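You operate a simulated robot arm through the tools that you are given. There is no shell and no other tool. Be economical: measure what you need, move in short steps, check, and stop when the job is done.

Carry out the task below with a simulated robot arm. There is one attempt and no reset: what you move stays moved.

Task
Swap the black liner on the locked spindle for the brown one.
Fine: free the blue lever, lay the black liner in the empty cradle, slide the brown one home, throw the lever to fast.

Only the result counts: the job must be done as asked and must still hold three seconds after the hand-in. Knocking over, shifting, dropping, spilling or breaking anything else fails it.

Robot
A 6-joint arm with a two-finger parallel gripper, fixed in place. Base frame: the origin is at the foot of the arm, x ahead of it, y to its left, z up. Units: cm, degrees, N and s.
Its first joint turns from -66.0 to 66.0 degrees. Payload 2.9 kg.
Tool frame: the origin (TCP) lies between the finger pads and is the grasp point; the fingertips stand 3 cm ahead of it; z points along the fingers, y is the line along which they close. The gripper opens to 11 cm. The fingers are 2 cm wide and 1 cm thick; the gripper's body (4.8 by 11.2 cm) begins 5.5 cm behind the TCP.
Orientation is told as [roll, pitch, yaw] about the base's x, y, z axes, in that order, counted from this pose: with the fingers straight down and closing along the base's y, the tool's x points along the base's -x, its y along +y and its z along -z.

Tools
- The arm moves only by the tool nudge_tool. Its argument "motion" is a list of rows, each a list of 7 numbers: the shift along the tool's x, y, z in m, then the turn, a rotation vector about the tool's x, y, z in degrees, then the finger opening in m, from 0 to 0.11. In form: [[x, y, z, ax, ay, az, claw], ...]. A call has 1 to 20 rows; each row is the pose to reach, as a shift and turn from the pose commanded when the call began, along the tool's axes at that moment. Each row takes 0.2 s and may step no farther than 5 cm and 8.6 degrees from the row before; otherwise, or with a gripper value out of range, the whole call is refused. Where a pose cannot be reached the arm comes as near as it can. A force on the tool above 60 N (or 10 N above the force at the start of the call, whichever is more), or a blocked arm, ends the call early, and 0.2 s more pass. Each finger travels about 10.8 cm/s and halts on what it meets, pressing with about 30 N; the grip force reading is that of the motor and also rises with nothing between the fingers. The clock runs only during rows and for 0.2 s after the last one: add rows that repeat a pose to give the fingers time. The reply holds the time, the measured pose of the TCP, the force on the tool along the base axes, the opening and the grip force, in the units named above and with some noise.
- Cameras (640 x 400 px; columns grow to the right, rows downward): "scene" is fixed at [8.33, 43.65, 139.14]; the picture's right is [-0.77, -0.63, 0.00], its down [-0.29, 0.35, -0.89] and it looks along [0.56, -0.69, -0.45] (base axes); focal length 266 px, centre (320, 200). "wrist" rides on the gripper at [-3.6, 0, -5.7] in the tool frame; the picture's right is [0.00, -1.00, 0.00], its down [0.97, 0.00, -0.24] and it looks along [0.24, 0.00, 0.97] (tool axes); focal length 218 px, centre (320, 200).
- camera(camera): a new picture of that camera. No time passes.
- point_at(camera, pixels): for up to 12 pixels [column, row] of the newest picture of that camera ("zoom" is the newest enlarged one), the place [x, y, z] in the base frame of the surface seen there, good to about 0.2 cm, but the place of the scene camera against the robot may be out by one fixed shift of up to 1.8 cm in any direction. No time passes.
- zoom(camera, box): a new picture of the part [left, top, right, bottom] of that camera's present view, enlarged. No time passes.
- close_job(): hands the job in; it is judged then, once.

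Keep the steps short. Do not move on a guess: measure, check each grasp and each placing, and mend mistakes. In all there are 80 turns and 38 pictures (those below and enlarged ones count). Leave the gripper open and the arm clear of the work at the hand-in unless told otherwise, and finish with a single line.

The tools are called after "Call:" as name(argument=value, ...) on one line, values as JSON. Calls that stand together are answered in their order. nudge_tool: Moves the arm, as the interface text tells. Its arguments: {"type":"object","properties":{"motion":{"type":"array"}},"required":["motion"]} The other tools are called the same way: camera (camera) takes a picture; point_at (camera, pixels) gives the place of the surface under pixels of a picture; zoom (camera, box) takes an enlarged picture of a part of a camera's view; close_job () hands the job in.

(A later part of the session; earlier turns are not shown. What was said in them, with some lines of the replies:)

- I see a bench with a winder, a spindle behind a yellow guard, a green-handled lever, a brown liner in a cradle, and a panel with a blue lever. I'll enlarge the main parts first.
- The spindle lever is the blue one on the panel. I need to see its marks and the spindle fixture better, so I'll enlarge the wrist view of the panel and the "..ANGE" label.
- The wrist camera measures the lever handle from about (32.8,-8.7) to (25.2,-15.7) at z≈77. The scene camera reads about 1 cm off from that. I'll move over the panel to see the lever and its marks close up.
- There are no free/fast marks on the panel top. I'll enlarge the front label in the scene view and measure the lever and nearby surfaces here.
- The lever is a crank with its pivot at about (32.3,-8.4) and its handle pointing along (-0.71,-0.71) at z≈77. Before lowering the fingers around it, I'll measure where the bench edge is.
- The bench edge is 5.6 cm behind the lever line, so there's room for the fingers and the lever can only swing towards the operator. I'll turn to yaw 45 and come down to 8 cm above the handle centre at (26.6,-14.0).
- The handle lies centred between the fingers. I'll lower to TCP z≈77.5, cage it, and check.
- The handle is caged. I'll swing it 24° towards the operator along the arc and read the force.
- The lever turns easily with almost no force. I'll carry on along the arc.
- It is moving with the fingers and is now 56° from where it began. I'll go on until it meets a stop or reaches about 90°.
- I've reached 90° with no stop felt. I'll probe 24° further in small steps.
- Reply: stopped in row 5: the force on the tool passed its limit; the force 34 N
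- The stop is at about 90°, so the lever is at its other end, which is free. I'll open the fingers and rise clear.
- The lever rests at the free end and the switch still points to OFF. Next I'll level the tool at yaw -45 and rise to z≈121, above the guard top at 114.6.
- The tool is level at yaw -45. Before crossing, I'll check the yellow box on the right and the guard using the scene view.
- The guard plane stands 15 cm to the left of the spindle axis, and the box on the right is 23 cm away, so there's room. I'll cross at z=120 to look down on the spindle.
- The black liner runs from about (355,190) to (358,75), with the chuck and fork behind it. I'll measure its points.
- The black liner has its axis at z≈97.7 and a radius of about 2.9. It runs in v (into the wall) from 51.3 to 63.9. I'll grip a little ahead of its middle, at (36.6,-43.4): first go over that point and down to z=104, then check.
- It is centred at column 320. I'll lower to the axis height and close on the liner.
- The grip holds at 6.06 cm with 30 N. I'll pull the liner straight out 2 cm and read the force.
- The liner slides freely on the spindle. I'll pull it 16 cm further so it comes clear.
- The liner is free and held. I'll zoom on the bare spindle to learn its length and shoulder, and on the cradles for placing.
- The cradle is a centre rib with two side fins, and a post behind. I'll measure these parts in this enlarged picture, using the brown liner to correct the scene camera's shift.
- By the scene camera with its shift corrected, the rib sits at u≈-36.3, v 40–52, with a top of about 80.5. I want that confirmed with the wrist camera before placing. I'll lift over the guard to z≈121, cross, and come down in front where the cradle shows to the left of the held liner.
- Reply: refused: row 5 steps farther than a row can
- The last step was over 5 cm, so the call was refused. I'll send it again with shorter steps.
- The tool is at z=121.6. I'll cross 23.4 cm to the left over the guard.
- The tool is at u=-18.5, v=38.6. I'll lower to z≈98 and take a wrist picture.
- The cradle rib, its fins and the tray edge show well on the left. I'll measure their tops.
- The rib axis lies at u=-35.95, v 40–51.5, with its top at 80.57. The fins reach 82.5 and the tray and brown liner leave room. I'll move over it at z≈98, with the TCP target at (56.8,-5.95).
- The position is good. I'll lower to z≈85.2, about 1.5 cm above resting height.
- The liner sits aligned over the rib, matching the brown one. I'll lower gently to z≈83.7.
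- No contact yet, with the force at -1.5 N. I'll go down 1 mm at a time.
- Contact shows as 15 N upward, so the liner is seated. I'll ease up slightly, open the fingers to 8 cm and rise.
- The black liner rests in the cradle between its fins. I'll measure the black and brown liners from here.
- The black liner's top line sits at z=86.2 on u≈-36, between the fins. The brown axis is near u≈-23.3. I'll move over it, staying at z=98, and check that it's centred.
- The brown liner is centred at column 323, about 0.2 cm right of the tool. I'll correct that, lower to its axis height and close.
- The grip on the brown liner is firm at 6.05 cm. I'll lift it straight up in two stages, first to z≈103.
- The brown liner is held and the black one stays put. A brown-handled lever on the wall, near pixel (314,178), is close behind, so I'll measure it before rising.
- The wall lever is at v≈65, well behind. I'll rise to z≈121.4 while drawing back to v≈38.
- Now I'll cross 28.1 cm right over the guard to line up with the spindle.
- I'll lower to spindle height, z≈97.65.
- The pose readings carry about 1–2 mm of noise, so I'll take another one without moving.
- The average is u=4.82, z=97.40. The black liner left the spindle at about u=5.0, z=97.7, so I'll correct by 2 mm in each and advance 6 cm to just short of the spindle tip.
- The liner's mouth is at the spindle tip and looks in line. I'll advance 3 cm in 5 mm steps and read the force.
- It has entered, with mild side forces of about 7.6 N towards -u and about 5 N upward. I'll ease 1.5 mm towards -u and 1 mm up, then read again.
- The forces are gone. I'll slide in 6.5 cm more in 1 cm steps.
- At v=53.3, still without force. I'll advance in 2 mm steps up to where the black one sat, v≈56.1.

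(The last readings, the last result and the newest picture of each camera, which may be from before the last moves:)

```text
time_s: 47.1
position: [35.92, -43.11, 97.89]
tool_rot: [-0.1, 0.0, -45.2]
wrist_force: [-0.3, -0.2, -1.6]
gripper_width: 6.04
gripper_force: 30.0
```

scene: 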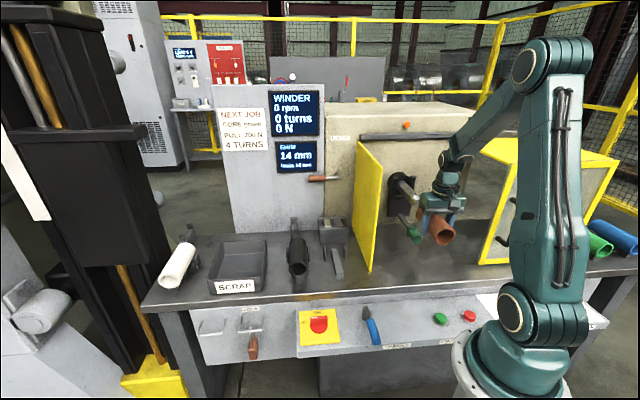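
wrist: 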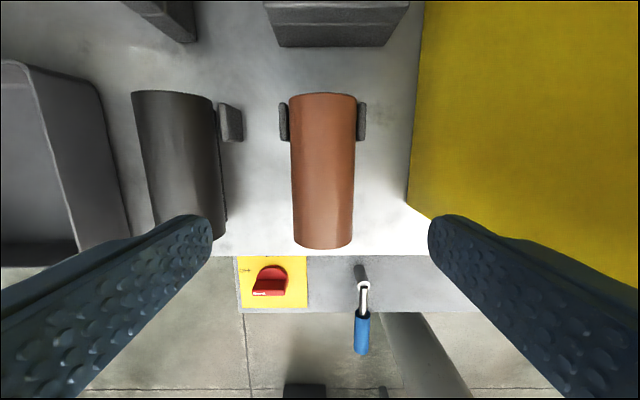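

At v=55.9, with no contact yet. I'll go on 1 mm at a time to find the stop.

Call:
nudge_tool(motion=[[-0.001, 0, 0, 0, 0, 0, 0.05], [-0.002, 0, 0, 0, 0, 0, 0.05], [-0.003, 0, 0, 0, 0, 0, 0.05], [-0.004, 0, 0, 0, 0, 0, 0.05]])

```text
time_s: 48.1
position: [36.05, -43.37, 97.91]
tool_rot: [0.0, 0.1, -45.3]
wrist_force: [-5.8, 5.2, 2.5]
gripper_width: 6.04
gripper_force: 30.5
```

Contact shows as about 8 N against the push at v≈56.15, the same place as the black liner. I'll press 2 mm more to confirm it's a firm stop.

Call:
nudge_tool(motion=[[-0.001, 0, 0, 0, 0, 0, 0.05], [-0.002, 0, 0, 0, 0, 0, 0.05]])

Call:
zoom(camera="wrist", box=[120, 0, 520, 250])

```text
time_s: 48.7
position: [36.17, -43.49, 97.76]
tool_rot: [0.0, 0.2, -45.2]
wrist_force: [-12.2, 12.1, 4.2]
gripper_width: 6.03
gripper_force: 29.8
```

```text
1.60 times, centred on (320, 125) of wrist
```

zoom: 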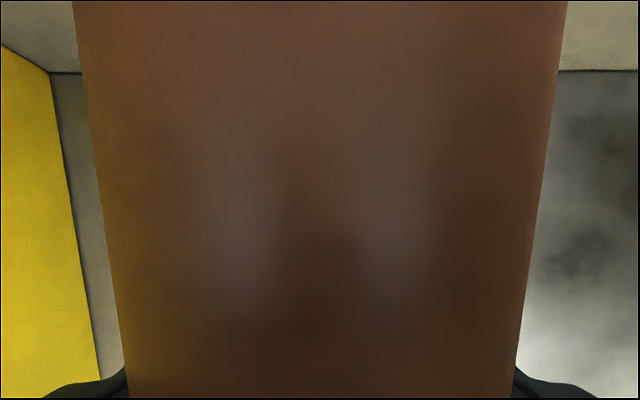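

The resistance rose to 17 N without movement, so the liner is home. I'll open the fingers here without drawing back, then rise straight up.

Call:
nudge_tool(motion=[[0, 0, 0, 0, 0, 0, 0.06], [0, 0, 0, 0, 0, 0, 0.08], [0, 0, 0, 0, 0, 0, 0.11], [0, 0, 0, 0, 0, 0, 0.11], [0, 0, -0.03, 0, 0, 0, 0.11], [0, 0, -0.07, 0, 0, 0, 0.11], [0, 0, -0.11, 0, 0, 0, 0.11], [0, 0, -0.15, 0, 0, 0, 0.11], [0, 0, -0.19, 0, 0, 0, 0.11], [0, 0, -0.23, 0, 0, 0, 0.11]])

Call:
camera(camera="wrist")

```text
time_s: 50.9
position: [36.1, -43.7, 120.77]
tool_rot: [0.0, 0.0, -45.1]
wrist_force: [0.1, -0.1, 0.3]
gripper_width: 11.03
gripper_force: 0.1
```

```text
5 pictures are left
```

wrist: 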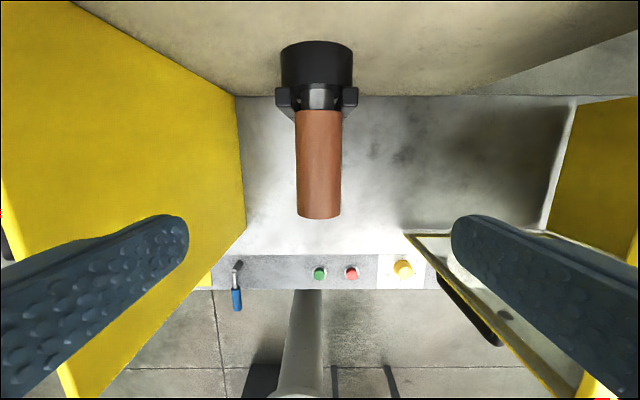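

Call:
point_at(camera="wrist", pixels=[[319, 214], [319, 160], [319, 114], [319, 105], [320, 92], [285, 100], [355, 98]])

```text
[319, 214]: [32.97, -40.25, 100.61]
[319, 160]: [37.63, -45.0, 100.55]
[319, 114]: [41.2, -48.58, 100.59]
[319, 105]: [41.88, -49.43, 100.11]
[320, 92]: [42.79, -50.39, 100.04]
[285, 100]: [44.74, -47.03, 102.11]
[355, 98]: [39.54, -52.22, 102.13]
```

The brown liner spans v≈51.5–63.8 with its top at z=100.6, matching where the black one sat. Next is the lever. I'll go back at z=120 to above its handle at about (26.7,-2.7).

Call:
nudge_tool(motion=[[0.04, 0.025, 0, 0, 0, 0, 0.11], [0.08, 0.05, 0, 0, 0, 0, 0.1], [0.12, 0.075, 0, 0, 0, 0, 0.08], [0.16, 0.1, 0, 0, 0, 0, 0.07], [0.2, 0.125, 0, 0, 0, 0, 0.07], [0.24, 0.15, 0, 0, 0, 0, 0.07], [0.28, 0.175, 0, 0, 0, 0, 0.07], [0.32, 0.2, 0, 0, 0, 0, 0.07], [0.356, 0.223, 0, 0, 0, 0, 0.07], [0.356, 0.223, 0.02, 0, 0, 0, 0.07]])

Call:
nudge_tool(motion=[[0, 0, 0.045, 0, 0, 0, 0.06], [0, 0, 0.09, 0, 0, 0, 0.06], [0, 0, 0.135, 0, 0, 0, 0.06], [0, 0, 0.18, 0, 0, 0, 0.06], [0, 0, 0.22, 0, 0, 0, 0.06], [0, 0, 0.26, 0, 0, 0, 0.06], [0, 0, 0.305, 0, 0, 0, 0.06], [0, 0, 0.305, 0, 0, 0, 0.06]])

Call:
camera(camera="wrist")

```text
time_s: 53.1
position: [27.24, -2.51, 118.66]
tool_rot: [0.0, 0.0, -45.3]
wrist_force: [0.4, 0.0, -1.0]
gripper_width: 7.01
gripper_force: 0.1
```

```text
time_s: 54.9
position: [27.18, -2.49, 88.26]
tool_rot: [0.0, 0.0, -45.1]
wrist_force: [0.3, 0.4, -0.8]
gripper_width: 6.01
gripper_force: 0.0
```

```text
4 pictures are left
```

wrist: 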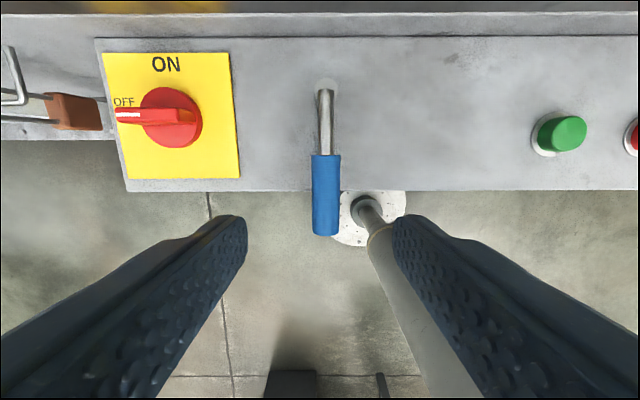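

The lever points straight at the operator at column 325, about 0.35 cm right of the tool. I'll correct that, lower to z≈77.5 and cage the handle.

Call:
nudge_tool(motion=[[0.002, -0.0035, 0.03, 0, 0, 0, 0.06], [0.002, -0.0035, 0.06, 0, 0, 0, 0.06], [0.002, -0.0035, 0.09, 0, 0, 0, 0.06], [0.002, -0.0035, 0.1075, 0, 0, 0, 0.06], [0.002, -0.0035, 0.1075, 0, 0, 0, 0.028], [0.002, -0.0035, 0.1075, 0, 0, 0, 0.028]])

Call:
nudge_tool(motion=[[-0.0008, -0.011, 0, 0, 0, -8, 0.028], [-0.0031, -0.0219, 0, 0, 0, -16, 0.028], [-0.0068, -0.0321, 0, 0, 0, -24, 0.028], [-0.012, -0.0419, 0, 0, 0, -32, 0.028], [-0.0185, -0.0508, 0, 0, 0, -40, 0.028]])

```text
time_s: 56.3
position: [26.52, -2.58, 77.49]
tool_rot: [0.1, 0.0, -45.2]
wrist_force: [-0.9, 0.6, 0.1]
gripper_width: 2.8
gripper_force: 0.1
```

```text
time_s: 57.5
position: [24.2, -7.57, 77.5]
tool_rot: [0.0, 0.0, -5.1]
wrist_force: [-0.1, 0.5, -0.4]
gripper_width: 2.84
gripper_force: 0.1
```

It is swinging back easily. I'll finish the throw and press slightly past 90° onto the stop.

Call:
nudge_tool(motion=[[-0.0008, -0.011, 0, 0, 0, -8, 0.028], [-0.0031, -0.0219, 0, 0, 0, -16, 0.028], [-0.0068, -0.0321, 0, 0, 0, -24, 0.028], [-0.012, -0.0419, 0, 0, 0, -32, 0.028], [-0.0185, -0.0508, 0, 0, 0, -40, 0.028], [-0.0261, -0.0587, 0, 0, 0, -48, 0.028], [-0.0293, -0.0614, 0, 0, 0, -51, 0.028], [-0.0315, -0.063, 0, 0, 0, -53, 0.028], [-0.0337, -0.0646, 0, 0, 0, -55, 0.028]])

```text
time_s: 59.5
position: [26.98, -14.09, 77.63]
tool_rot: [0.3, -0.1, 49.9]
wrist_force: [-5.0, 13.2, 4.7]
gripper_width: 3.4
gripper_force: 6.6
```

A push-back of about 14 N shows the lever is on its fast stop. I'll open the fingers, rise clear and check.

Call:
nudge_tool(motion=[[0, 0, 0, 0, 0, 0, 0.05], [0, 0, 0, 0, 0, 0, 0.065], [0, 0, 0, 0, 0, 0, 0.065], [0, 0, -0.04, 0, 0, 0, 0.065], [0, 0, -0.08, 0, 0, 0, 0.065], [0, 0, -0.12, 0, 0, 5, 0.08], [0, 0, -0.16, 0, 0, 5, 0.09], [0, 0, -0.2, 0, 0, 5, 0.11], [0, 0, -0.25, 0, 0, 5, 0.11], [0, 0, -0.3, 0, 0, 5, 0.11]])

Call:
camera(camera="wrist")

Call:
camera(camera="scene")

```text
time_s: 61.7
position: [27.3, -14.14, 107.77]
tool_rot: [0.1, 0.1, 44.7]
wrist_force: [-1.0, -0.1, 0.4]
gripper_width: 10.98
gripper_force: 0.1
```

```text
3 pictures are left
```

wrist: 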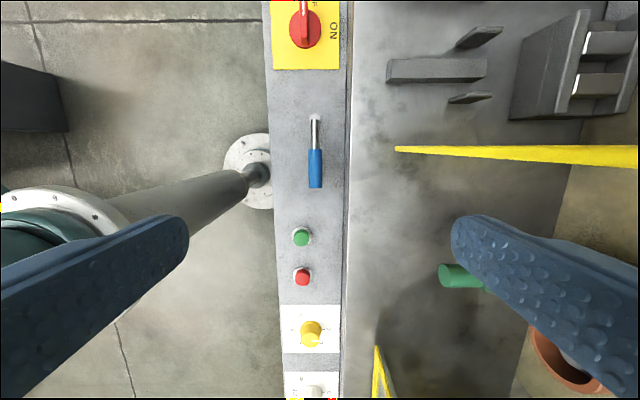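

```text
2 pictures are left
```

scene: 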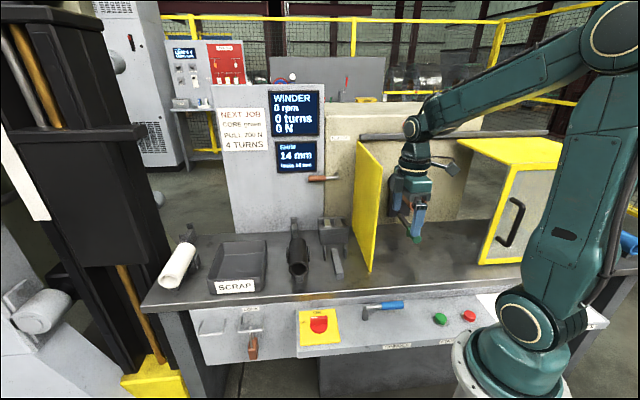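

The lever is back along the panel as at the start. The black liner lies in its cradle, the brown one is on the spindle, and the arm is clear with the gripper open. I'm handing the job in.

Call:
close_job()

```text
The job is handed in.
```

Job handed in: the black liner is in the formerly empty cradle, the brown liner is home on the spindle, the blue lever is back at fast, and the arm is clear with the gripper open.
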